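You operate a simulated robot arm through the tools that you are given. There is no shell and no other tool. Be economical: measure what you need, move in short steps, check, and stop when the job is done.

The job below is to be done with a simulated robot arm. You get a single attempt, and the scene is never put back.

## Task
Shut the wing, free the vice and store the valve body in the blue drawer.
Fine: the blue valve body; shut its wing while the vice still grips it; drawer shut.
Where things are to end (x, y in the base frame): blue valve body within 60 mm of [590, -70].

The check looks at the end state, three seconds after you hand in, the way a careful person would. Anything else that was tipped, shoved, dropped, spilled or broken makes it a failure.

## Robot
A 7-joint arm with a three-finger gripper on a trunk, on a base that drives. Base frame: it is fixed to the floor where the robot stands at the start and does not move with it; the origin is under the middle of the robot, x ahead of it, y to its left, z up; the surface under the hand at the start is at about z = 860. Lengths are in mm, angles in rad, forces in N, time in s.
With the tool pointing down near the work surface it reaches from about 440 to 920 mm from the robot's upright axis, wherever it stands. Its first joint turns from -2.897 to 2.897 rad. Places, roughly: blue bench drawer [600, -200, 700]; inside the blue drawer [700, -200, 700]; wing of the blue valve body [600, -100, 1000]; wing of the grey valve body [1000, -300, 900]; wing of the white valve body [900, -100, 900]. Payload 2.69 kg.
The TCP is the grasp point between the finger pads, 29 mm short of the fingertips. In the tool frame z runs along the fingers and y along their closing line. The gripper opens to 120 mm. The gripper's body begins 78 mm behind the TCP.
Orientation is that of the tool frame in the base frame, as [roll, pitch, yaw] about the fixed x, y, z axes, in that order (R = Rz(yaw) Ry(pitch) Rx(roll)). With the fingers straight down and closing along the base's y, the tool's x points along the base's -x, its y along +y and its z along -z.

## Interface
- The arm moves only by the tool nudge_tool. Its argument "targets" is a list of rows, each an object (a shift or turn left out is 0, a gripper value left out holds the last) with "xyz": the shift along the base's x, y, z in units of 40 mm (1.0 is 40 mm), a list of three; "dr": the turn, a rotation vector about the base's x, y, z in units of 8 degrees (1.0 is 8 degrees), a list of three. In form: [{"xyz": [x, y, z], "dr": [ax, ay, az]}, ...]. A call has 1 to 20 rows; each row shifts and turns the commanded pose from where the row before left it. "hand" is the gripper command, from -1 (shut) to 1 (fully open), values between in proportion, set as the call begins (left out, the last holds). A call with a number of a shift or a turn outside -1 to 1 is refused whole. Rows are played at 5 a second. More than 50 mm and 0.15 rad between two rows, or a gripper value outside its range, and nothing of the call is played. A pose out of reach is approached as far as the arm can. The call stops where the force on the tool passes 90 N (or 10 N more than at its start, if that is more) or the arm is blocked; 0.2 s more then pass. Each finger halts on what it meets, pressing with about 25 N; the grip force reading is that of the motor and also rises with nothing between the fingers. The clock runs only during rows and for 0.2 s after the last one: add rows that do not move to give the fingers time. It gives the time, the measured TCP pose, the force on the tool (base axes), the opening and the grip force at its end, in the units of the frame above (readings bear some noise), with the torque about the TCP (base axes, N m) and any sound that the robot's microphone picked up, and new pictures: "views" is both (left out), scene, wrist or none.
- Cameras (640 x 400 px; columns grow to the right, rows downward): "scene" is now at [223.9, -30.1, 1276.1]; the picture's right is [-0.44, -0.90, 0.00], its down [-0.73, 0.35, -0.59] and it looks along [0.53, -0.26, -0.81] (base axes); focal length 270 px, centre (320, 200). "wrist" rides on the gripper at [63, 0, -104] in the tool frame; the picture's right is [0.00, 1.00, 0.00], its down [-0.83, 0.00, -0.56] and it looks along [-0.56, 0.00, 0.83] (tool axes); focal length 275 px, centre (320, 200). There is no depth. A picture from a camera that has moved, and an enlarged one, comes with that camera's place and axes in the base frame and with its lens.
- move_column(by): slides the trunk up (or, below 0, down) by that many mm; the arm and the scene camera ride with it, the base frame stays. It gives what a move gives, with no picture.
- drive_base(legs): drives the robot by 1 to 6 legs, each [ahead, left, turn to the left] in mm, mm and rad, along the robot's own axes; the way and the turn of a leg run together, so that a leg with both is an arc; at most 1500 mm and 3.142 rad a leg. The arm and the cameras ride along, it lands a little off, and it stops where it bumps. It gives what a move gives, and a new picture of the scene camera.
- aim_head(pan, tilt): turns the head with the scene camera to pan (to the left, within 1.501 rad either way) and tilt (down, from -0.506 to 1.204), counted from straight ahead of the robot. It gives what a move gives, and a new picture of the scene camera.
- zoom(camera, box): a new picture of the part [left, top, right, bottom] of that camera's present view, enlarged. No time passes.
- sign_off(): hands the job in; it is judged then, once.

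Work in short steps. Places have to be worked out from the pictures, the camera data and where the tool is seen: move nearer, look again, correct. Check each grasp and each placing, and mend what went wrong. You have 120 turns and 260 pictures in all, those below and enlarged ones among them. Open the gripper and draw the arm clear of the work before you hand the job in, unless the task says otherwise; then end with one line.

The tools are called after ">>>" as a command line: name --argument value ..., lists and objects as JSON in quotes. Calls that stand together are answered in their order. nudge_tool: Moves the arm, as the interface text tells. Its arguments: {"type":"object","properties":{"targets":{"type":"array"},"hand":{"type":"number"},"views":{"type":"string","enum":["both","scene","wrist","none"]}},"required":["targets"]} The other tools are called the same way: move_column (by) slides the trunk up or down; drive_base (legs) drives the base; aim_head (pan, tilt) turns the head that bears the scene camera; zoom (camera, box) takes an enlarged picture of a part of a camera's view; sign_off () hands the job in.

At the start:

```text
t: 0.0
eef_pos: [529.0, -220.9, 1000.3]
tcp_rot: [3.142, 0.0, -3.141]
force: [-0.3, 0.5, -0.7]
ft_torque: [-0.03, 0.01, -0.01]
opening: 120.1
grip_force: 0.0
trunk travel left (down, up): [-550.0, 63.0]
robot x, y, heading: [-0.4, -1.8, 0.005]
head pan, tilt: [-0.454, 0.942]
```

scene: 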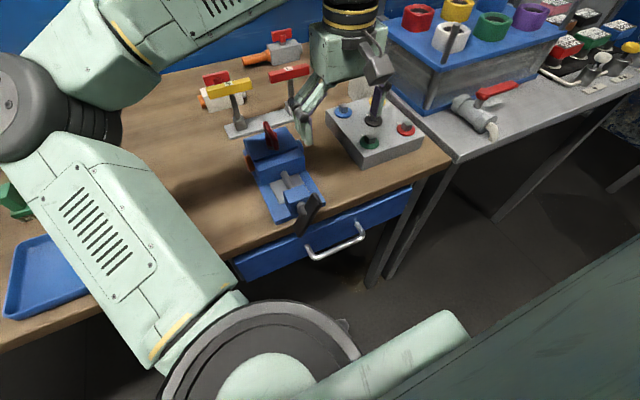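
wrist: 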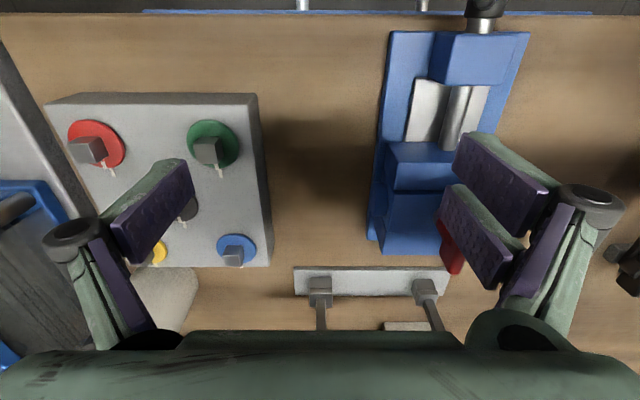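

The scene shows the vice and a blue drawer beneath. I enlarge the vice area in both views to find the valve body, its wing and the vice lever.

>>> zoom --camera "scene" --box '[200, 60, 440, 270]'

>>> zoom --camera "wrist" --box '[340, 0, 600, 300]'

```text
1.90 times, centred on (320, 165) of scene
camera zoom: at [223.9, -30.1, 1276.1], right [-0.44, -0.9, 0.0], down [-0.73, 0.35, -0.59], along [0.53, -0.26, -0.81], focal length 514 px, centre (320, 267)
```

zoom: 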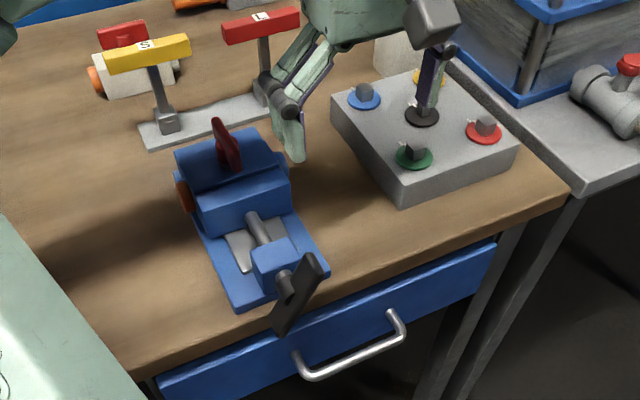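

```text
1.33 times, centred on (470, 150) of wrist
camera zoom: at [466.9, -221.1, 1104.2], right [0.0, 1.0, 0.0], down [0.83, 0.0, 0.56], along [0.56, 0.0, -0.83], focal length 367 px, centre (120, 267)
```

zoom: 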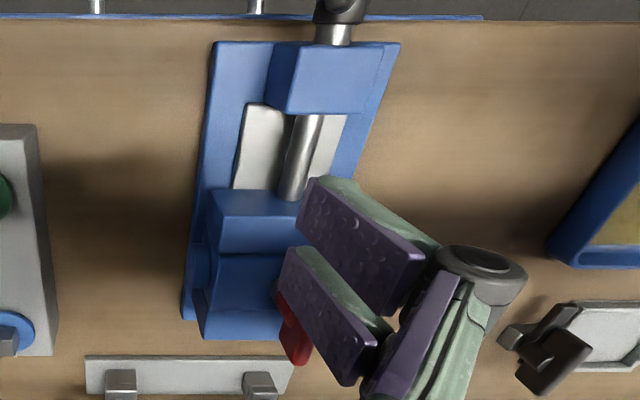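

The vice stands near (540, -105), with the red wing on top partly hidden by a finger. I lift the hand and bring it over the vice to look down.

>>> nudge_tool --targets '[{"xyz": [0, 0, 1]}, {"xyz": [0, 0, 1]}, {"xyz": [0, 0, 1]}, {"xyz": [0, 1, 0]}, {"xyz": [0, 1, 0]}, {"xyz": [0, 1, 0]}, {"xyz": [-0.5, 0, 0]}]' --hand 1

```text
t: 1.6
eef_pos: [510.3, -99.5, 1118.8]
tcp_rot: [-3.141, 0.001, 3.141]
force: [-0.8, 0.4, -0.6]
ft_torque: [0.0, 0.01, -0.02]
opening: 120.0
grip_force: 0.1
trunk travel left (down, up): [-550.0, 63.0]
robot x, y, heading: [-0.9, 0.2, -0.0]
head pan, tilt: [-0.454, 0.942]
camera scene: at [223.8, -30.1, 1276.1], right [-0.44, -0.9, 0.0], down [-0.73, 0.35, -0.59], along [0.53, -0.26, -0.81], focal length 270 px, centre (320, 200)
camera wrist: at [448.1, -100.1, 1223.4], right [0.0, 1.0, 0.0], down [0.83, 0.0, 0.56], along [0.56, 0.0, -0.83], focal length 275 px, centre (320, 200)
```

scene: 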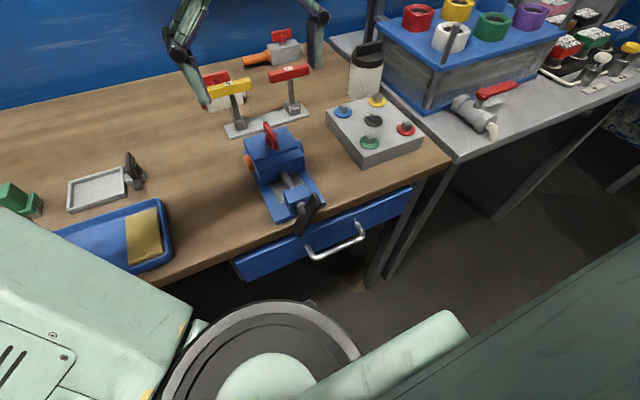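
wrist: 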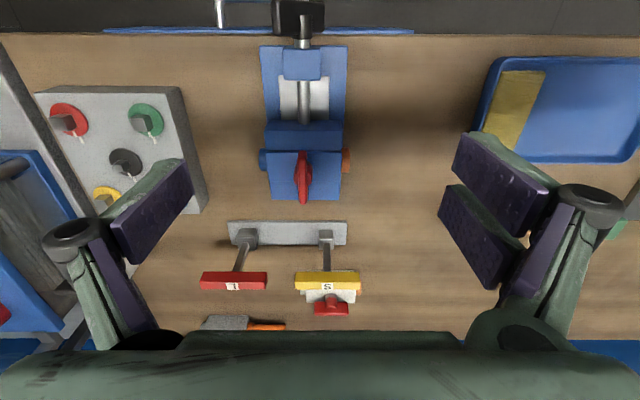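

Now the view is clear; I enlarge the vice and the sign posts with both cameras.

>>> zoom --camera "wrist" --box '[190, 0, 400, 220]'

>>> zoom --camera "scene" --box '[220, 100, 380, 270]'

>>> zoom --camera "wrist" --box '[180, 200, 400, 340]'

>>> zoom --camera "scene" --box '[180, 20, 320, 140]'

```text
1.82 times, centred on (295, 110) of wrist
camera zoom: at [448.1, -100.1, 1223.4], right [0.0, 1.0, 0.0], down [0.83, 0.0, 0.56], along [0.56, 0.0, -0.83], focal length 500 px, centre (366, 364)
```

zoom: 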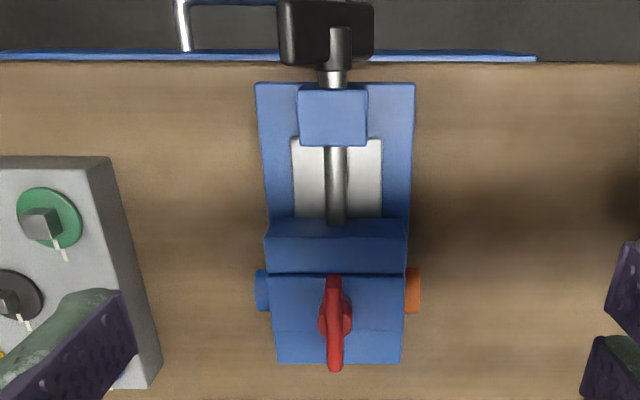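

```text
2.35 times, centred on (300, 185) of scene
camera zoom: at [223.8, -30.1, 1276.1], right [-0.44, -0.9, 0.0], down [-0.73, 0.35, -0.59], along [0.53, -0.26, -0.81], focal length 634 px, centre (367, 235)
```

zoom: 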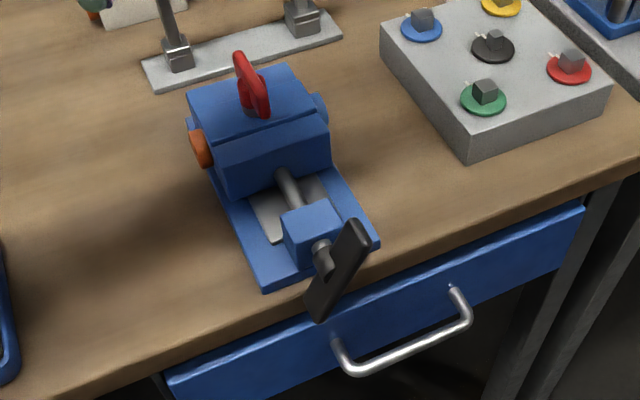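

```text
2.86 times, centred on (290, 270) of wrist
camera zoom: at [448.1, -100.1, 1223.4], right [0.0, 1.0, 0.0], down [0.83, 0.0, 0.56], along [0.56, 0.0, -0.83], focal length 786 px, centre (406, 0)
```

zoom: 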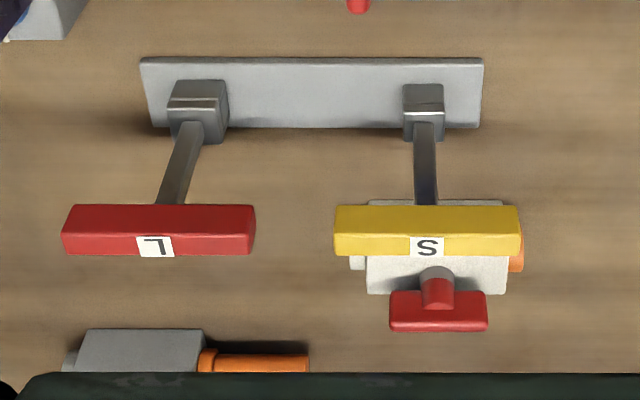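

```text
3.33 times, centred on (250, 80) of scene
camera zoom: at [223.8, -30.1, 1276.1], right [-0.44, -0.9, 0.0], down [-0.73, 0.35, -0.59], along [0.53, -0.26, -0.81], focal length 898 px, centre (553, 600)
```

zoom: 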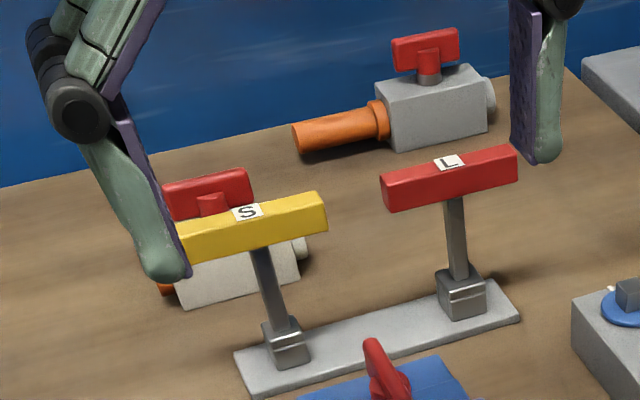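

The wing's bar seems to lie along x, across the valve's pipe axis (y). I zoom tightly for markings that define "shut", and on the reference valves.

>>> zoom --camera "wrist" --box '[250, 110, 360, 210]'

>>> zoom --camera "scene" --box '[235, 115, 315, 185]'

>>> zoom --camera "scene" --box '[430, 60, 560, 150]'

```text
4.00 times, centred on (305, 160) of wrist
camera zoom: at [448.1, -100.1, 1223.4], right [0.0, 1.0, 0.0], down [0.83, 0.0, 0.56], along [0.56, 0.0, -0.83], focal length 1101 px, centre (380, 360)
```

zoom: 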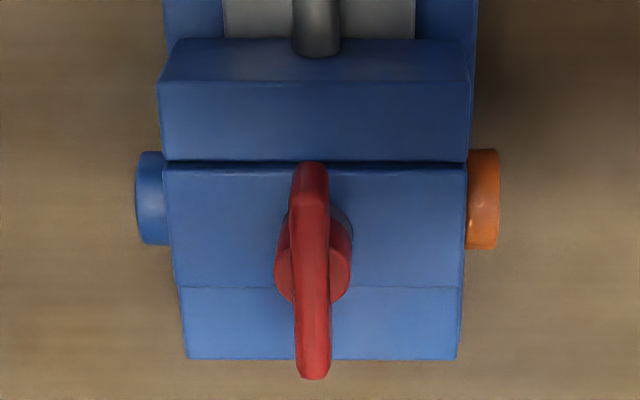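

```text
5.71 times, centred on (275, 150) of scene
camera zoom: at [223.8, -30.1, 1276.1], right [-0.44, -0.9, 0.0], down [-0.73, 0.35, -0.59], along [0.53, -0.26, -0.81], focal length 1540 px, centre (577, 486)
```

zoom: 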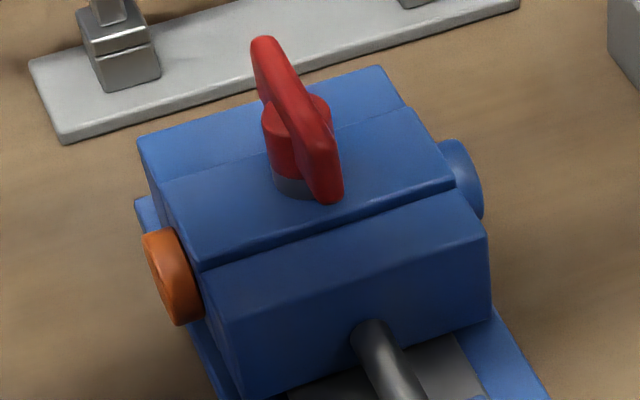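

```text
4.44 times, centred on (495, 105) of scene
camera zoom: at [223.8, -30.1, 1276.1], right [-0.44, -0.9, 0.0], down [-0.73, 0.35, -0.59], along [0.53, -0.26, -0.81], focal length 1198 px, centre (-458, 622)
```

zoom: 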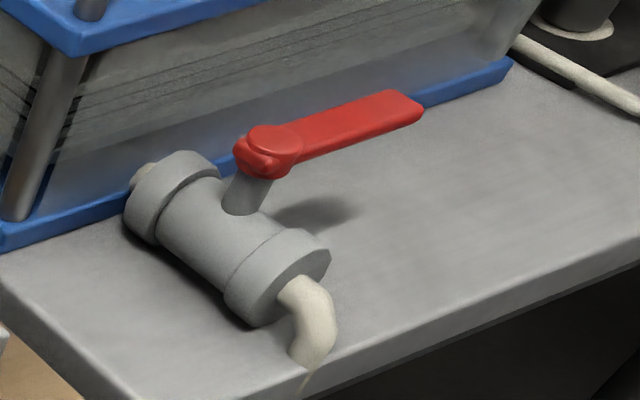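

Triangulating from both cameras: wing bar centre ≈ (598, -118, 957), about 65 mm long along x; body top ≈ 928, x 580–619. I move above it and down part way.

>>> nudge_tool --targets '[{"xyz": [1, -0.25, 0]}, {"xyz": [1, -0.2, 0]}, {"xyz": [0.2, 0, -1]}, {"xyz": [0, 0, -0.6]}, {"xyz": [0, 0, 0]}]'

```text
t: 2.8
eef_pos: [597.1, -122.8, 1054.8]
tcp_rot: [-3.141, 0.0, -3.141]
force: [0.8, -0.3, 0.7]
ft_torque: [-0.05, 0.01, -0.03]
opening: 120.0
grip_force: 0.0
trunk travel left (down, up): [-550.0, 63.0]
robot x, y, heading: [-1.0, -1.1, -0.002]
head pan, tilt: [-0.454, 0.942]
camera scene: at [223.8, -30.1, 1276.1], right [-0.44, -0.9, 0.0], down [-0.73, 0.35, -0.59], along [0.53, -0.26, -0.81], focal length 270 px, centre (320, 200)
camera wrist: at [533.8, -121.4, 1158.9], right [0.0, 1.0, 0.0], down [0.83, 0.0, 0.56], along [0.56, 0.0, -0.83], focal length 275 px, centre (320, 200)
```

scene: 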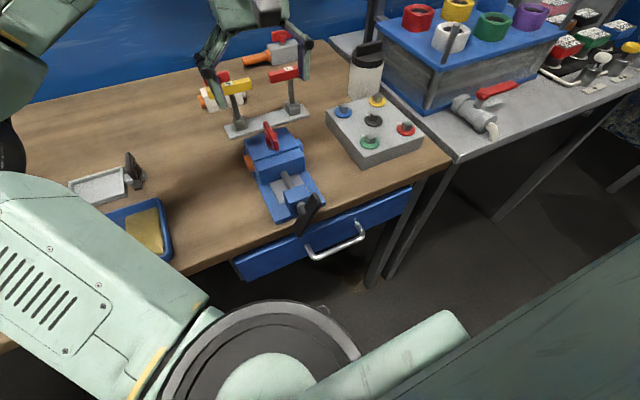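
wrist: 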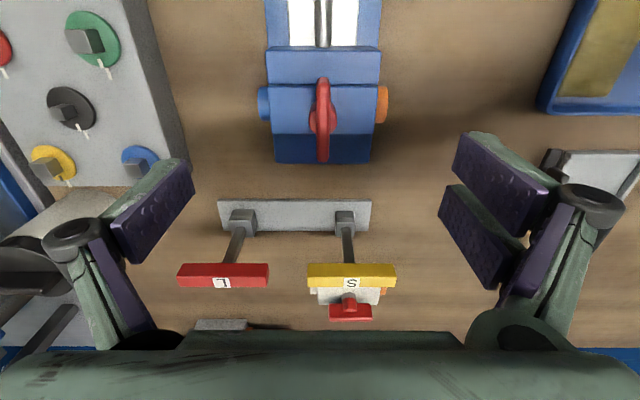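

The wing triangulates to (599, -120, ~957). I narrow the fingers to about 50 mm and lower to z≈990 for a closer look.

>>> nudge_tool --targets '[{"xyz": [0.05, 0.06, 0]}, {"xyz": [0, 0, 0]}, {"xyz": [0, 0, 0]}, {"xyz": [0, 0, -1]}, {"xyz": [0, 0, -0.6]}, {"xyz": [0, 0, 0]}]' --hand -0.2

>>> zoom --camera "wrist" --box '[220, 20, 420, 260]'

>>> zoom --camera "scene" --box '[200, 60, 360, 190]'

```text
t: 4.2
eef_pos: [598.5, -112.9, 991.0]
tcp_rot: [-3.141, -0.001, -3.141]
force: [-1.2, 0.4, -0.4]
ft_torque: [0.0, -0.03, -0.03]
opening: 47.8
grip_force: 0.0
trunk travel left (down, up): [-550.0, 63.0]
robot x, y, heading: [1.5, -0.2, -0.001]
head pan, tilt: [-0.454, 0.942]
camera scene: at [223.8, -30.1, 1276.1], right [-0.44, -0.9, 0.0], down [-0.73, 0.35, -0.59], along [0.53, -0.26, -0.81], focal length 270 px, centre (320, 200)
camera wrist: at [537.1, -113.8, 1095.2], right [0.0, 1.0, 0.0], down [0.83, 0.0, 0.56], along [0.56, 0.0, -0.83], focal length 275 px, centre (320, 200)
```

scene: 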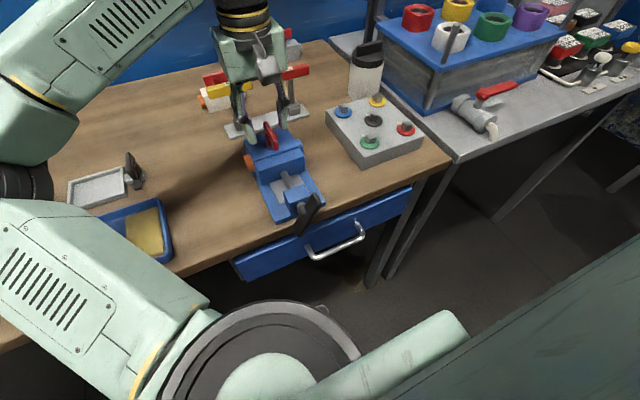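
wrist: 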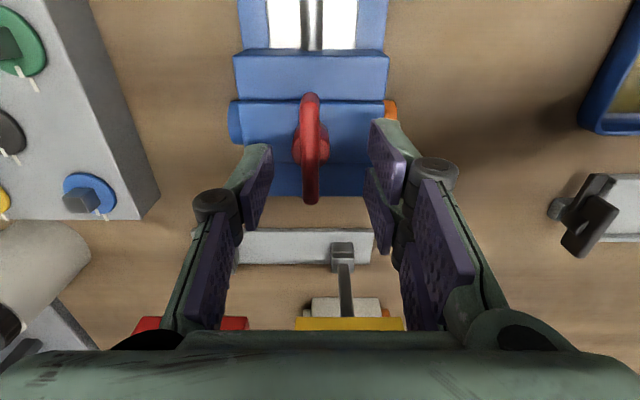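

```text
1.67 times, centred on (320, 140) of wrist
camera zoom: at [537.1, -113.8, 1095.2], right [0.0, 1.0, 0.0], down [0.83, 0.0, 0.56], along [0.56, 0.0, -0.83], focal length 459 px, centre (320, 300)
```

zoom: 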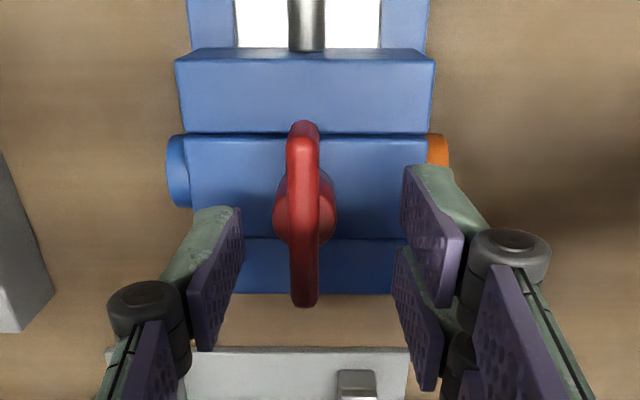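

```text
3.08 times, centred on (280, 125) of scene
camera zoom: at [223.8, -30.1, 1276.1], right [-0.44, -0.9, 0.0], down [-0.73, 0.35, -0.59], along [0.53, -0.26, -0.81], focal length 829 px, centre (443, 431)
```

zoom: 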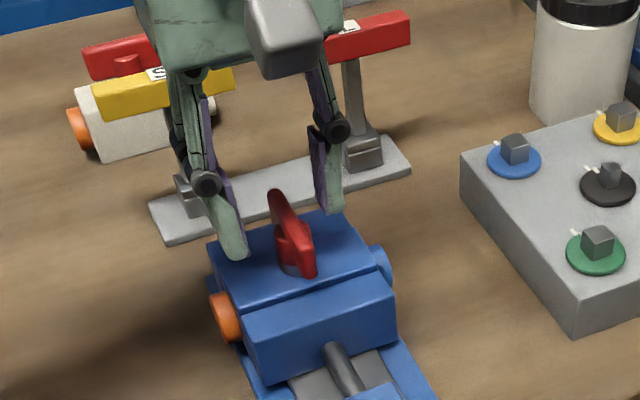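

The wing bar sits ~6 mm toward -y of the fingers' middle. I shift, lower to z≈975 (tips ≈946) and close on it.

>>> nudge_tool --targets '[{"xyz": [0, -0.14, 0]}, {"xyz": [0, 0, -0.4]}, {"xyz": [0, 0, 0]}]' --views "none"

>>> nudge_tool --targets '[{}, {}, {}, {}, {}]' --hand -1

>>> zoom --camera "wrist" --box '[220, 20, 420, 260]'

```text
t: 5.0
eef_pos: [598.1, -120.9, 974.4]
tcp_rot: [3.14, 0.001, 3.139]
force: [-0.1, -0.3, -0.3]
ft_torque: [0.01, 0.0, -0.03]
opening: 48.0
grip_force: 0.1
trunk travel left (down, up): [-550.0, 63.0]
robot x, y, heading: [1.5, -0.2, 0.002]
head pan, tilt: [-0.454, 0.942]
```

```text
t: 6.2
eef_pos: [600.1, -120.7, 974.3]
tcp_rot: [-3.141, 0.0, 3.141]
force: [-0.4, -0.8, 0.0]
ft_torque: [0.03, 0.02, -0.03]
opening: 9.4
grip_force: 25.0
trunk travel left (down, up): [-550.0, 63.0]
robot x, y, heading: [-1.4, -1.4, 0.001]
head pan, tilt: [-0.454, 0.942]
camera scene: at [224.0, -30.1, 1276.0], right [-0.44, -0.9, 0.0], down [-0.73, 0.35, -0.59], along [0.53, -0.26, -0.81], focal length 270 px, centre (320, 200)
camera wrist: at [537.2, -121.3, 1078.6], right [0.0, 1.0, 0.0], down [0.83, 0.0, 0.56], along [0.56, 0.0, -0.83], focal length 275 px, centre (320, 200)
```

scene: 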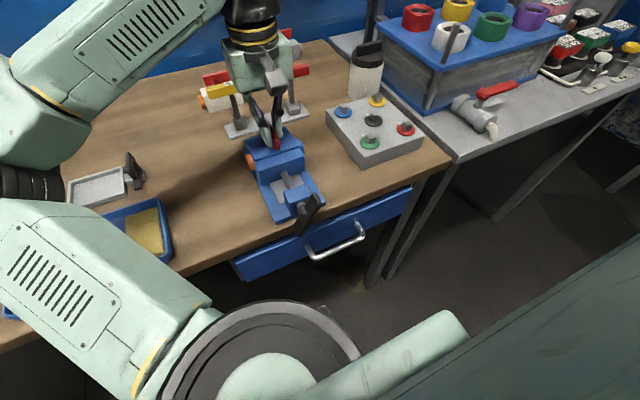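
wrist: 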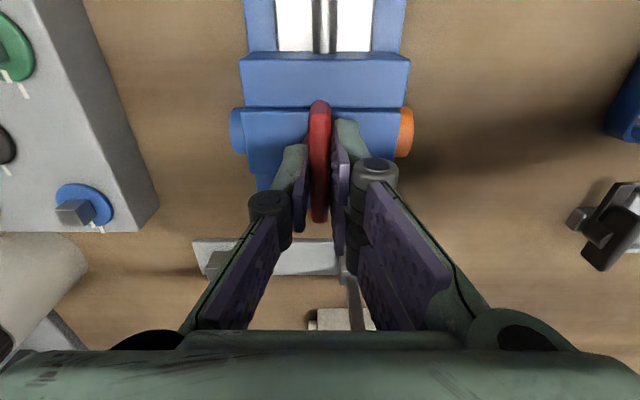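

```text
1.67 times, centred on (320, 140) of wrist
camera zoom: at [537.2, -121.3, 1078.6], right [0.0, 1.0, 0.0], down [0.83, 0.0, 0.56], along [0.56, 0.0, -0.83], focal length 459 px, centre (320, 300)
```

zoom: 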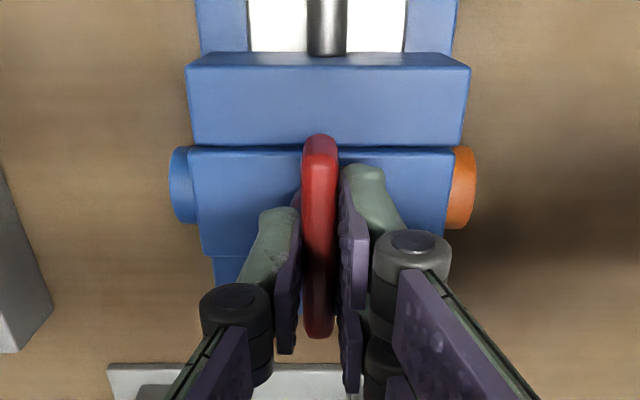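

The bar is gripped (9.4 mm opening). I test a small clockwise turn and read the torque.

>>> nudge_tool --targets '[{"dr": [0, 0, -0.5]}, {"dr": [0, 0, -0.5]}, {"dr": [0, 0, -0.5]}, {}]' --views "wrist"

```text
t: 7.2
eef_pos: [601.7, -121.1, 977.1]
tcp_rot: [3.141, 0.0, 2.932]
force: [-0.2, -1.1, 0.3]
ft_torque: [-0.03, 0.02, -0.02]
opening: 9.8
grip_force: 25.1
trunk travel left (down, up): [-550.0, 63.0]
robot x, y, heading: [1.0, 3.7, 0.003]
head pan, tilt: [-0.454, 0.942]
camera wrist: at [538.5, -108.8, 1080.6], right [0.2, 0.98, 0.0], down [0.81, -0.17, 0.56], along [0.54, -0.11, -0.83], focal length 275 px, centre (320, 200)
```

wrist: 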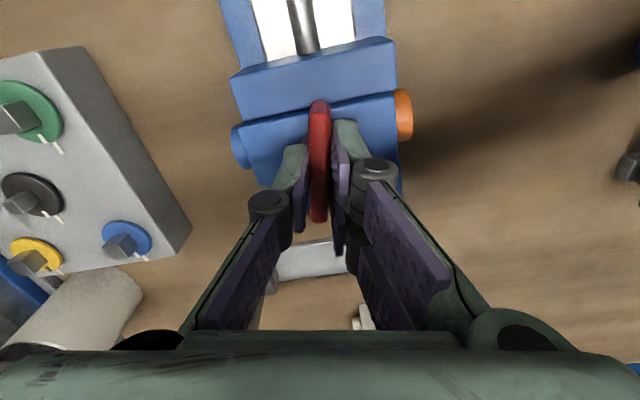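

It turns freely clockwise with the bar. I continue to about 60° and check.

>>> nudge_tool --targets '[{"dr": [0, 0, -0.75]}, {"dr": [0, 0, -0.75]}, {"dr": [0, 0, -0.75]}, {"dr": [0, 0, -0.75]}, {"dr": [0, 0, -0.75]}, {"dr": [0, 0, -0.75]}, {"dr": [0, 0, -0.75]}, {"dr": [0, 0, -0.75]}, {}]' --views "wrist"

```text
t: 9.2
eef_pos: [600.8, -122.8, 976.4]
tcp_rot: [-3.141, 0.0, 2.092]
force: [1.3, 0.5, -1.5]
ft_torque: [0.05, -0.05, 0.0]
opening: 9.6
grip_force: 25.2
trunk travel left (down, up): [-550.0, 63.0]
robot x, y, heading: [4.4, 0.0, -0.002]
head pan, tilt: [-0.454, 0.942]
camera wrist: at [568.4, -68.2, 1080.8], right [0.86, 0.5, 0.0], down [0.42, -0.72, 0.56], along [0.28, -0.48, -0.83], focal length 275 px, centre (320, 200)
```

wrist: 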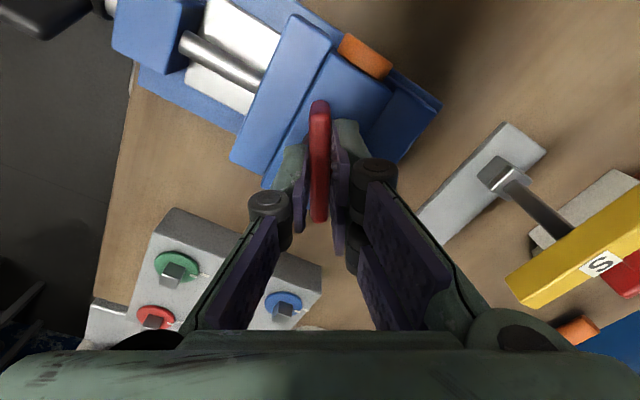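

Still no resistance; the bar is turned 60°. I go on to 90°, then a little more to feel for a stop.

>>> nudge_tool --targets '[{"dr": [0, 0, -0.75]}, {"dr": [0, 0, -0.75]}, {"dr": [0, 0, -0.75]}, {"dr": [0, 0, -0.75]}, {"dr": [0, 0, -0.75]}, {}]' --views "wrist"

```text
t: 10.3
eef_pos: [568.5, -139.4, 972.4]
tcp_rot: [3.109, -0.001, 1.695]
force: [30.6, 4.6, 22.8]
ft_torque: [-0.46, -1.31, -0.53]
opening: 17.5
grip_force: 25.4
out of reach, approached as far as the arm can: row 3, 4, 5
trunk travel left (down, up): [-550.0, 63.0]
robot x, y, heading: [2.7, 2.1, 0.005]
head pan, tilt: [-0.454, 0.942]
stopped in row 5: the force on the tool passed its limit at 104 N (the readings are from after the stop); the commanded pose is now the measured one
camera wrist: at [557.2, -77.9, 1077.2], right [0.99, 0.13, 0.03], down [0.09, -0.83, 0.56], along [0.1, -0.55, -0.83], focal length 275 px, centre (320, 200)
```

wrist: 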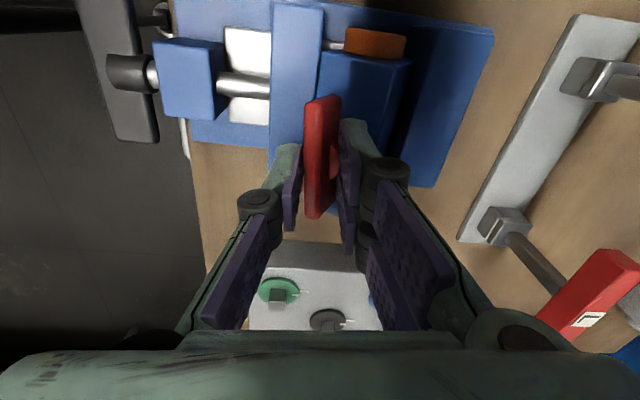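

The wrist joint hit its limit and the arm dragged sideways. I open the fingers at once and lift off to look.

>>> nudge_tool --targets '[{}, {}]' --hand -0.3 --views "none"

>>> nudge_tool --targets '[{"xyz": [0, 0, 1]}, {"xyz": [0, 0, 1]}, {"xyz": [0, 0, 1]}, {}]'

>>> zoom --camera "scene" --box '[220, 100, 380, 230]'

```text
t: 10.9
eef_pos: [564.0, -141.3, 970.7]
tcp_rot: [3.121, -0.006, 1.685]
force: [0.3, -0.1, 0.2]
ft_torque: [-0.03, -0.02, 0.03]
opening: 42.1
grip_force: 0.1
trunk travel left (down, up): [-550.0, 63.0]
robot x, y, heading: [-2.9, 1.8, 0.005]
head pan, tilt: [-0.454, 0.942]
```

```text
t: 11.9
eef_pos: [530.4, -158.7, 1077.1]
tcp_rot: [3.12, 0.0, 1.686]
force: [0.1, 0.5, 0.0]
ft_torque: [0.0, -0.01, 0.0]
opening: 41.9
grip_force: 0.1
out of reach, approached as far as the arm can: row 1, 2, 3
trunk travel left (down, up): [-550.0, 63.0]
robot x, y, heading: [-2.8, 0.4, 0.0]
head pan, tilt: [-0.454, 0.942]
camera scene: at [224.5, -29.1, 1276.1], right [-0.44, -0.9, 0.0], down [-0.73, 0.35, -0.59], along [0.53, -0.26, -0.81], focal length 270 px, centre (320, 200)
camera wrist: at [520.6, -97.1, 1182.0], right [0.99, 0.12, 0.02], down [0.09, -0.83, 0.55], along [0.09, -0.55, -0.83], focal length 275 px, centre (320, 200)
```

scene: 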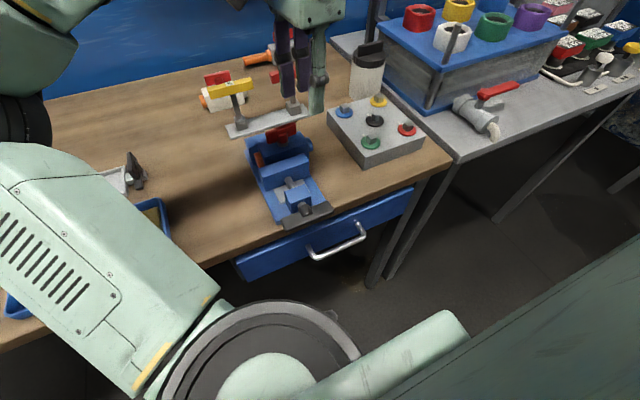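
wrist: 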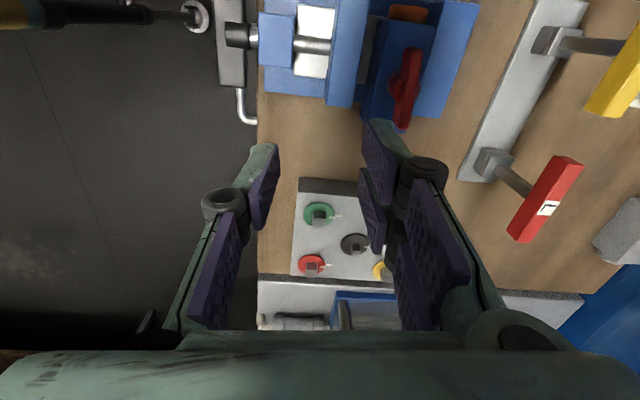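

```text
3.08 times, centred on (300, 165) of scene
camera zoom: at [224.5, -29.1, 1276.1], right [-0.44, -0.9, 0.0], down [-0.73, 0.35, -0.59], along [0.53, -0.26, -0.81], focal length 829 px, centre (382, 308)
```

zoom: 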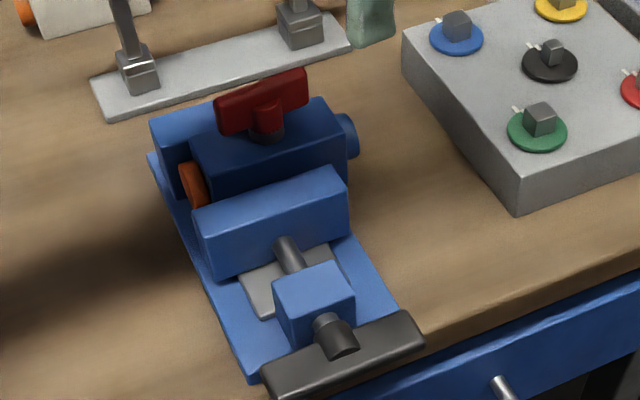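

The vice handle has swung level and the front jaw has backed off: dragging the body loosened the vice. I turn the hand back and move to a clear viewpoint to inspect.

>>> nudge_tool --targets '[{"dr": [0, 0, 1]}, {"dr": [0, 0, 1], "xyz": [-0.5, 0, 0.2]}, {"dr": [0, 0, 1], "xyz": [-0.5, 0, 0.2]}, {"dr": [0, 0, 1], "xyz": [-0.5, 0.5, 0.2]}, {"dr": [0, 0, 1], "xyz": [0, 0.5, 0]}, {"dr": [0, 0, 1]}, {"dr": [0, 0, 1]}, {"dr": [0, 0, 1]}, {"dr": [0, 0, 1]}, {"dr": [0, 0, 1]}, {}]'

>>> zoom --camera "scene" --box '[220, 100, 380, 230]'

>>> zoom --camera "wrist" --box '[220, 0, 440, 220]'

```text
t: 14.3
eef_pos: [471.5, -120.0, 1098.6]
tcp_rot: [3.119, -0.002, 3.082]
force: [-0.2, -0.3, 0.1]
ft_torque: [-0.01, 0.01, 0.02]
opening: 42.2
grip_force: 0.0
trunk travel left (down, up): [-550.0, 63.0]
robot x, y, heading: [1.0, 2.3, 0.002]
head pan, tilt: [-0.454, 0.942]
camera scene: at [224.5, -29.1, 1276.1], right [-0.44, -0.9, 0.0], down [-0.73, 0.35, -0.59], along [0.53, -0.26, -0.81], focal length 270 px, centre (320, 200)
camera wrist: at [409.2, -119.1, 1202.8], right [0.05, 1.0, 0.02], down [0.83, -0.06, 0.55], along [0.55, -0.01, -0.83], focal length 275 px, centre (320, 200)
```

scene: 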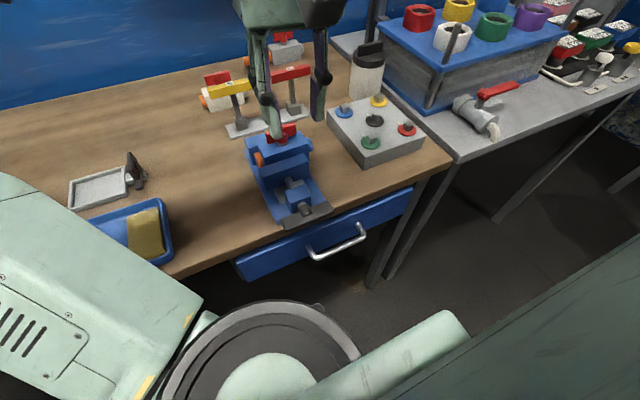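
wrist: 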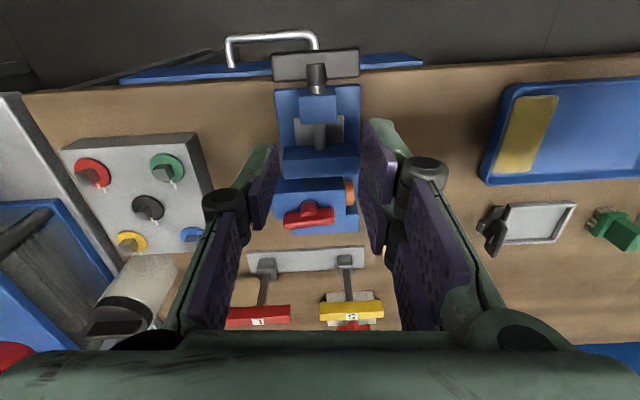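

```text
3.08 times, centred on (300, 165) of scene
camera zoom: at [224.5, -29.1, 1276.1], right [-0.44, -0.9, 0.0], down [-0.73, 0.35, -0.59], along [0.53, -0.26, -0.81], focal length 829 px, centre (382, 308)
```

zoom: 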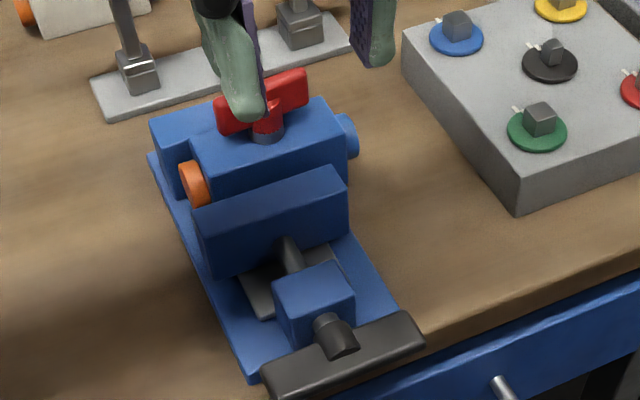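

```text
1.82 times, centred on (330, 110) of wrist
camera zoom: at [409.2, -119.1, 1202.8], right [0.05, 1.0, 0.02], down [0.83, -0.06, 0.55], along [0.55, -0.01, -0.83], focal length 500 px, centre (302, 364)
```

zoom: 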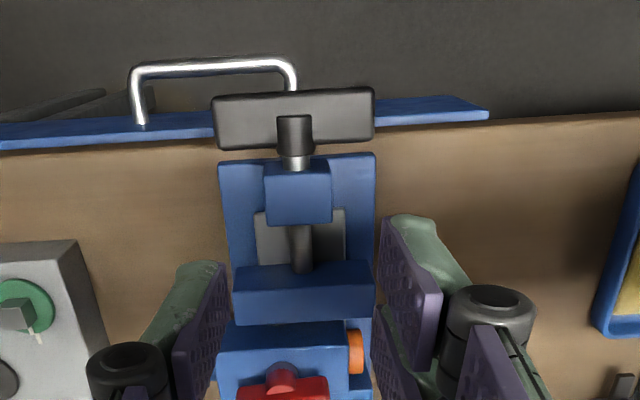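

The vice is open now: handle level at about (447, -117, 905), jaw backed off. The wing is ~10° short of lying along the body. To finish the wing under grip I must retighten: I go above the handle's -y end with closed fingers.

>>> nudge_tool --targets '[{"dr": [-0.16, 0, 0.43], "xyz": [-0.6, -0.85, 0]}, {"xyz": [0, 0, -1]}, {"xyz": [0, 0, -1]}, {"xyz": [0, 0, -1]}, {"xyz": [0, 0, -0.45]}, {}]' --hand -1

>>> zoom --camera "wrist" --box '[220, 0, 440, 220]'

>>> zoom --camera "scene" --box '[220, 100, 380, 230]'

```text
t: 15.7
eef_pos: [447.7, -155.0, 961.7]
tcp_rot: [3.141, -0.003, 3.142]
force: [0.5, 0.0, -1.1]
ft_torque: [-0.01, -0.01, 0.0]
opening: 0.1
grip_force: 24.3
trunk travel left (down, up): [-550.0, 63.0]
robot x, y, heading: [-1.1, -1.9, 0.007]
head pan, tilt: [-0.454, 0.942]
camera scene: at [224.5, -29.1, 1276.1], right [-0.44, -0.9, 0.0], down [-0.73, 0.35, -0.59], along [0.53, -0.26, -0.81], focal length 270 px, centre (320, 200)
camera wrist: at [385.4, -156.0, 1066.2], right [0.0, 1.0, 0.0], down [0.83, 0.0, 0.55], along [0.55, 0.0, -0.83], focal length 275 px, centre (320, 200)
```

scene: 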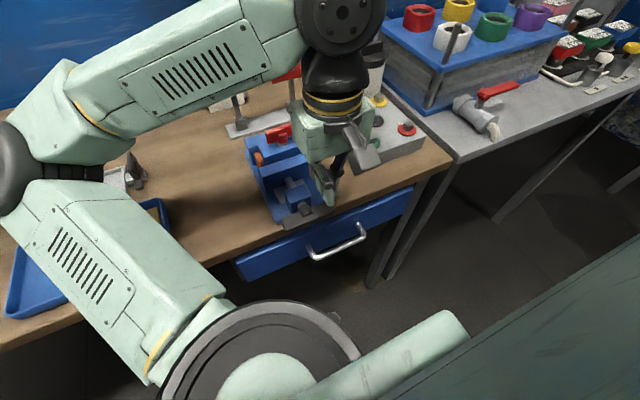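
wrist: 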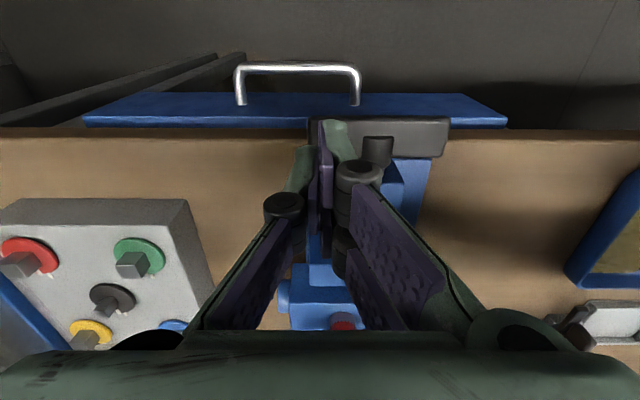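

```text
1.82 times, centred on (330, 110) of wrist
camera zoom: at [385.4, -156.0, 1066.2], right [0.0, 1.0, 0.0], down [0.83, 0.0, 0.55], along [0.55, 0.0, -0.83], focal length 500 px, centre (302, 364)
```

zoom: 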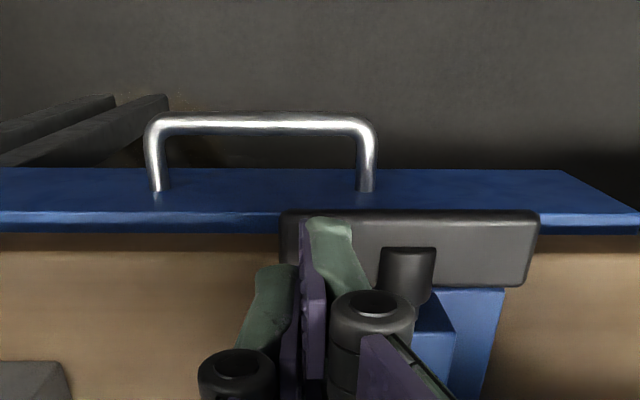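

```text
3.08 times, centred on (300, 165) of scene
camera zoom: at [224.5, -29.1, 1276.1], right [-0.44, -0.9, 0.0], down [-0.73, 0.35, -0.59], along [0.53, -0.26, -0.81], focal length 829 px, centre (382, 308)
```

zoom: 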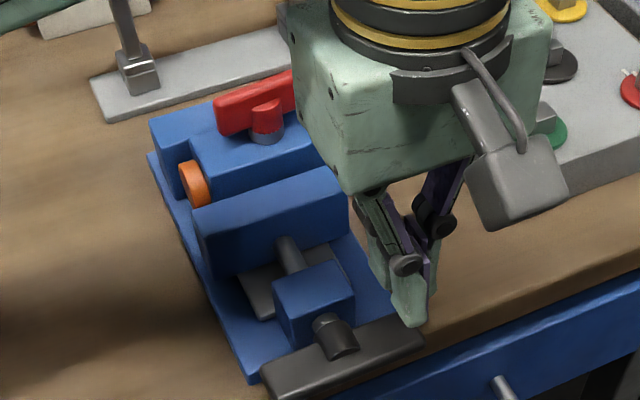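

The fingertips hover just over the handle's -y end. I press down in small steps, watching the force.

>>> nudge_tool --targets '[{"xyz": [0, 0, -0.25]}, {"xyz": [0, 0, -0.25]}, {"xyz": [0, 0, -0.2]}, {}]' --views "none"

>>> zoom --camera "scene" --box '[220, 100, 380, 230]'

```text
t: 16.7
eef_pos: [447.3, -154.3, 932.4]
tcp_rot: [-3.141, -0.004, -3.141]
force: [0.5, 0.0, -0.1]
ft_torque: [-0.02, 0.0, -0.01]
opening: 0.0
grip_force: 25.3
trunk travel left (down, up): [-550.0, 63.0]
robot x, y, heading: [0.7, 1.0, 0.003]
head pan, tilt: [-0.454, 0.942]
```

```text
3.08 times, centred on (300, 165) of scene
camera zoom: at [224.5, -29.1, 1276.1], right [-0.44, -0.9, 0.0], down [-0.73, 0.35, -0.59], along [0.53, -0.26, -0.81], focal length 829 px, centre (382, 308)
```

zoom: 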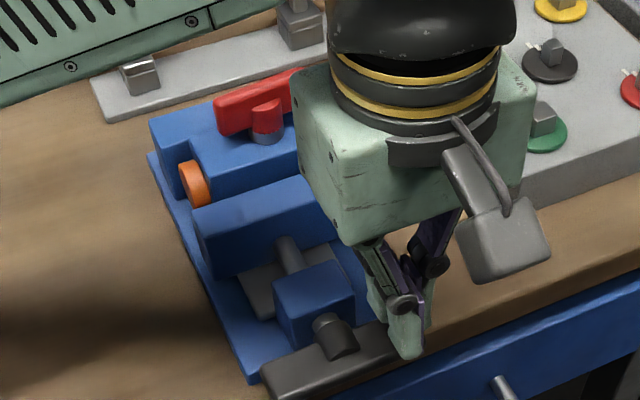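

No contact yet; I continue down in small steps.

>>> nudge_tool --targets '[{"xyz": [0, 0, -0.15]}, {"xyz": [0, 0, -0.15]}, {"xyz": [0, 0, -0.15]}, {}]' --views "wrist"

>>> zoom --camera "scene" --box '[220, 100, 380, 230]'

```text
t: 17.7
eef_pos: [447.1, -154.8, 914.4]
tcp_rot: [-3.141, -0.003, 3.14]
force: [0.8, 0.0, 1.7]
ft_torque: [0.0, -0.02, -0.02]
opening: 0.0
grip_force: 25.1
trunk travel left (down, up): [-550.0, 63.0]
robot x, y, heading: [2.5, 1.5, 0.004]
head pan, tilt: [-0.454, 0.942]
camera wrist: at [385.1, -154.6, 1018.5], right [0.0, 1.0, 0.0], down [0.83, 0.0, 0.55], along [0.55, 0.0, -0.83], focal length 275 px, centre (320, 200)
```

wrist: 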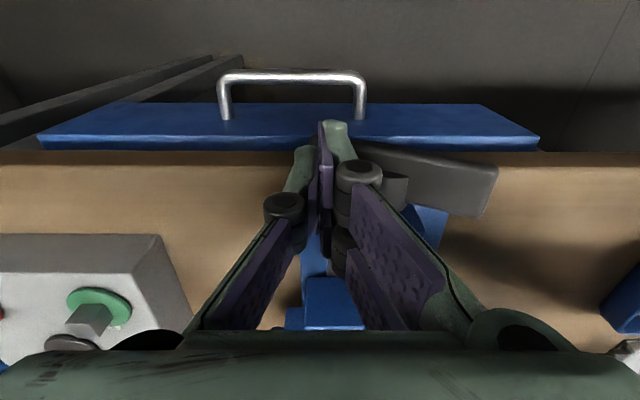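

```text
3.08 times, centred on (300, 165) of scene
camera zoom: at [224.5, -29.1, 1276.0], right [-0.44, -0.9, 0.0], down [-0.73, 0.35, -0.59], along [0.53, -0.26, -0.81], focal length 829 px, centre (382, 308)
```

zoom: 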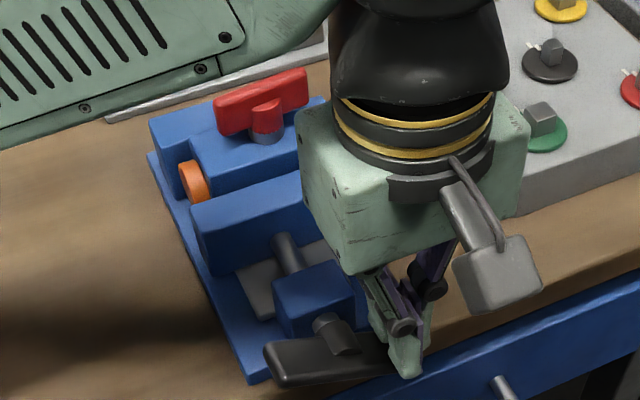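

It turns with almost no force and the jaw begins to close. I keep pushing down, drifting inward.

>>> nudge_tool --targets '[{"xyz": [0, 0, -0.2]}, {"xyz": [0, 0.1, -0.2]}, {"xyz": [0, 0.15, -0.2]}, {"xyz": [0, 0.15, -0.1]}, {}]' --views "wrist"

>>> zoom --camera "scene" --box '[220, 100, 380, 230]'

```text
t: 18.9
eef_pos: [448.6, -141.8, 889.3]
tcp_rot: [-3.135, 0.001, -3.141]
force: [3.3, -33.0, 29.9]
ft_torque: [0.96, 0.08, -0.11]
opening: 0.0
grip_force: 25.0
trunk travel left (down, up): [-550.0, 63.0]
robot x, y, heading: [2.2, 1.9, 0.003]
head pan, tilt: [-0.454, 0.942]
camera wrist: at [385.9, -141.2, 993.1], right [0.0, 1.0, -0.01], down [0.83, 0.01, 0.56], along [0.56, 0.0, -0.83], focal length 275 px, centre (320, 200)
```

wrist: 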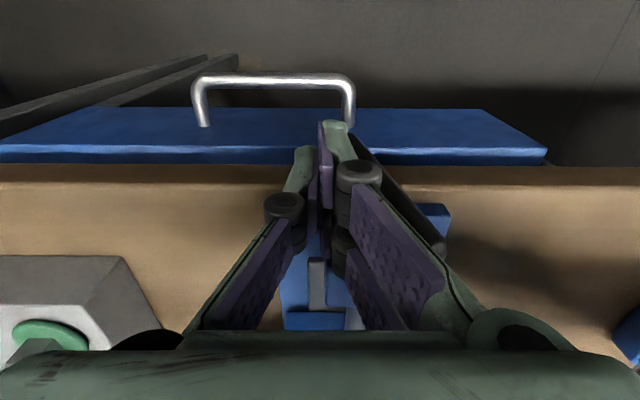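

```text
3.08 times, centred on (300, 165) of scene
camera zoom: at [223.4, -31.5, 1276.8], right [-0.44, -0.9, 0.0], down [-0.73, 0.35, -0.59], along [0.53, -0.26, -0.81], focal length 829 px, centre (382, 308)
```

zoom: 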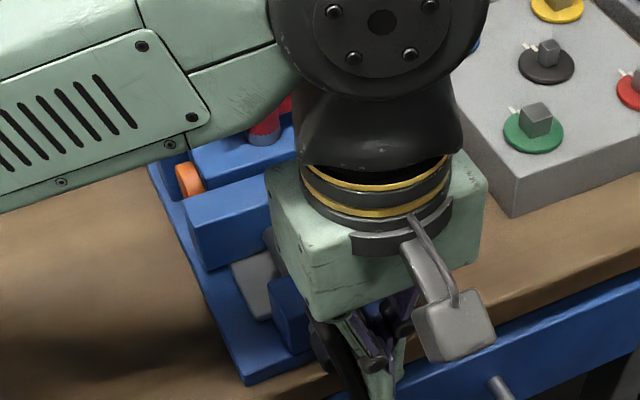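

A firm resistance (33 N) has appeared, so the vice may be tight. I withdraw up and aside to check.

>>> nudge_tool --targets '[{"xyz": [0, -0.3, 0.1]}, {"xyz": [0, -0.3, 0.7]}, {"xyz": [0, 0, 1]}, {"xyz": [0, 0, 1]}, {"xyz": [0, 0.5, 1]}, {"xyz": [0, 0.5, 1]}, {"xyz": [0.5, 0, 0.5]}, {}]'

>>> zoom --camera "wrist" --box '[220, 0, 440, 220]'

>>> zoom --camera "scene" --box '[220, 100, 380, 230]'

```text
t: 20.7
eef_pos: [468.6, -121.5, 1098.9]
tcp_rot: [-3.142, -0.004, 3.14]
force: [-0.2, -0.2, -0.7]
ft_torque: [-0.03, 0.02, -0.04]
opening: 0.1
grip_force: 24.6
trunk travel left (down, up): [-550.0, 63.0]
robot x, y, heading: [1.2, 1.8, 0.002]
head pan, tilt: [-0.454, 0.942]
camera scene: at [224.6, -29.1, 1276.1], right [-0.44, -0.9, 0.0], down [-0.73, 0.35, -0.59], along [0.53, -0.26, -0.81], focal length 270 px, centre (320, 200)
camera wrist: at [406.3, -121.7, 1202.8], right [0.0, 1.0, 0.0], down [0.83, 0.0, 0.55], along [0.55, 0.0, -0.83], focal length 275 px, centre (320, 200)
```

scene: 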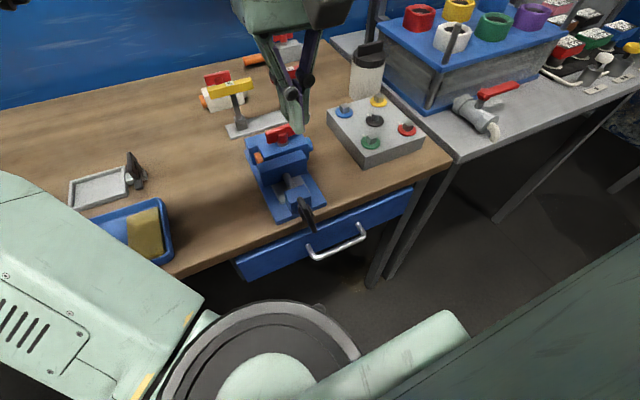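
wrist: 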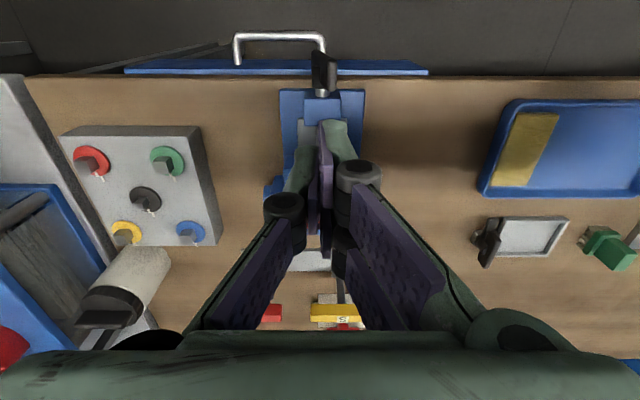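

```text
1.82 times, centred on (330, 110) of wrist
camera zoom: at [406.3, -121.7, 1202.8], right [0.0, 1.0, 0.0], down [0.83, 0.0, 0.55], along [0.55, 0.0, -0.83], focal length 500 px, centre (302, 364)
```

zoom: 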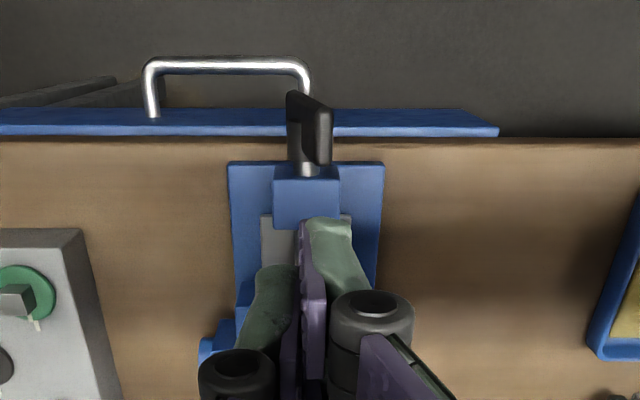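

```text
3.08 times, centred on (300, 165) of scene
camera zoom: at [224.6, -29.1, 1276.1], right [-0.44, -0.9, 0.0], down [-0.73, 0.35, -0.59], along [0.53, -0.26, -0.81], focal length 829 px, centre (382, 308)
```

zoom: 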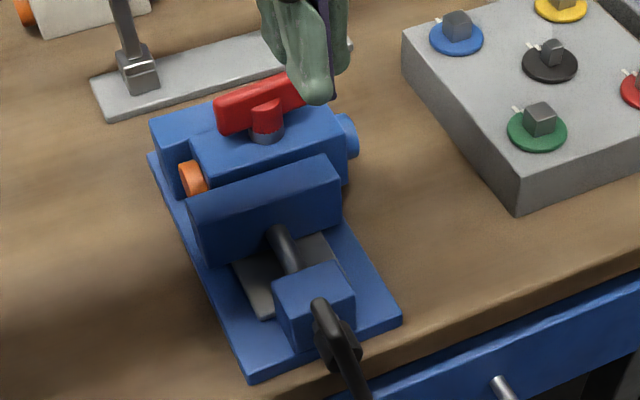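

The handle is near vertical and the jaw is close to the body. I open the fingers and move the camera over the vice to inspect the gap.

>>> nudge_tool --targets '[{"xyz": [0.5, 0, 0]}, {"xyz": [0.5, 0, 0]}, {}, {}, {}, {}]' --hand 1 --views "wrist"

>>> zoom --camera "wrist" --box '[240, 60, 400, 220]'

>>> zoom --camera "scene" --box '[235, 115, 345, 215]'

```text
t: 22.1
eef_pos: [508.1, -122.7, 1098.1]
tcp_rot: [3.141, -0.002, 3.141]
force: [1.0, -0.1, 0.2]
ft_torque: [-0.02, 0.01, 0.01]
opening: 105.8
grip_force: 0.1
trunk travel left (down, up): [-550.0, 63.0]
robot x, y, heading: [-0.0, 2.5, 0.0]
head pan, tilt: [-0.454, 0.942]
camera wrist: at [445.1, -123.5, 1202.2], right [0.0, 1.0, 0.0], down [0.83, 0.0, 0.55], along [0.55, 0.0, -0.83], focal length 275 px, centre (320, 200)
```

wrist: 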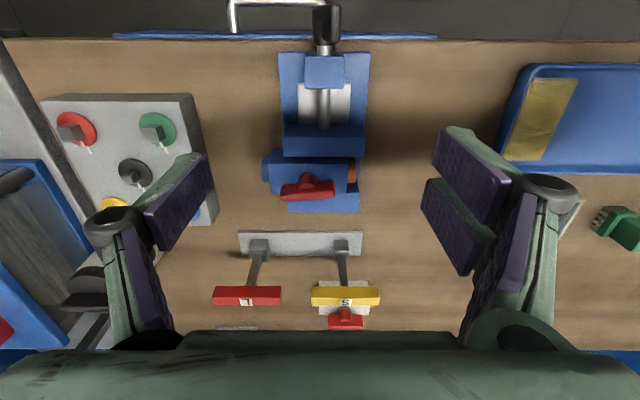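

```text
2.50 times, centred on (320, 140) of wrist
camera zoom: at [445.1, -123.5, 1202.2], right [0.0, 1.0, 0.0], down [0.83, 0.0, 0.55], along [0.55, 0.0, -0.83], focal length 688 px, centre (320, 350)
```

zoom: 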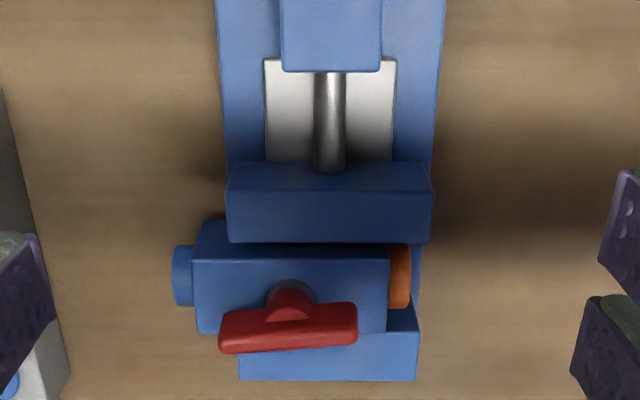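

```text
4.00 times, centred on (290, 165) of scene
camera zoom: at [224.5, -29.1, 1276.1], right [-0.44, -0.9, 0.0], down [-0.73, 0.35, -0.59], along [0.53, -0.26, -0.81], focal length 1078 px, centre (440, 340)
```

zoom: 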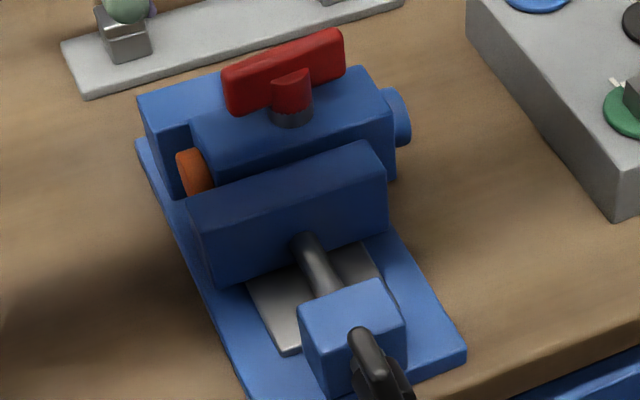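

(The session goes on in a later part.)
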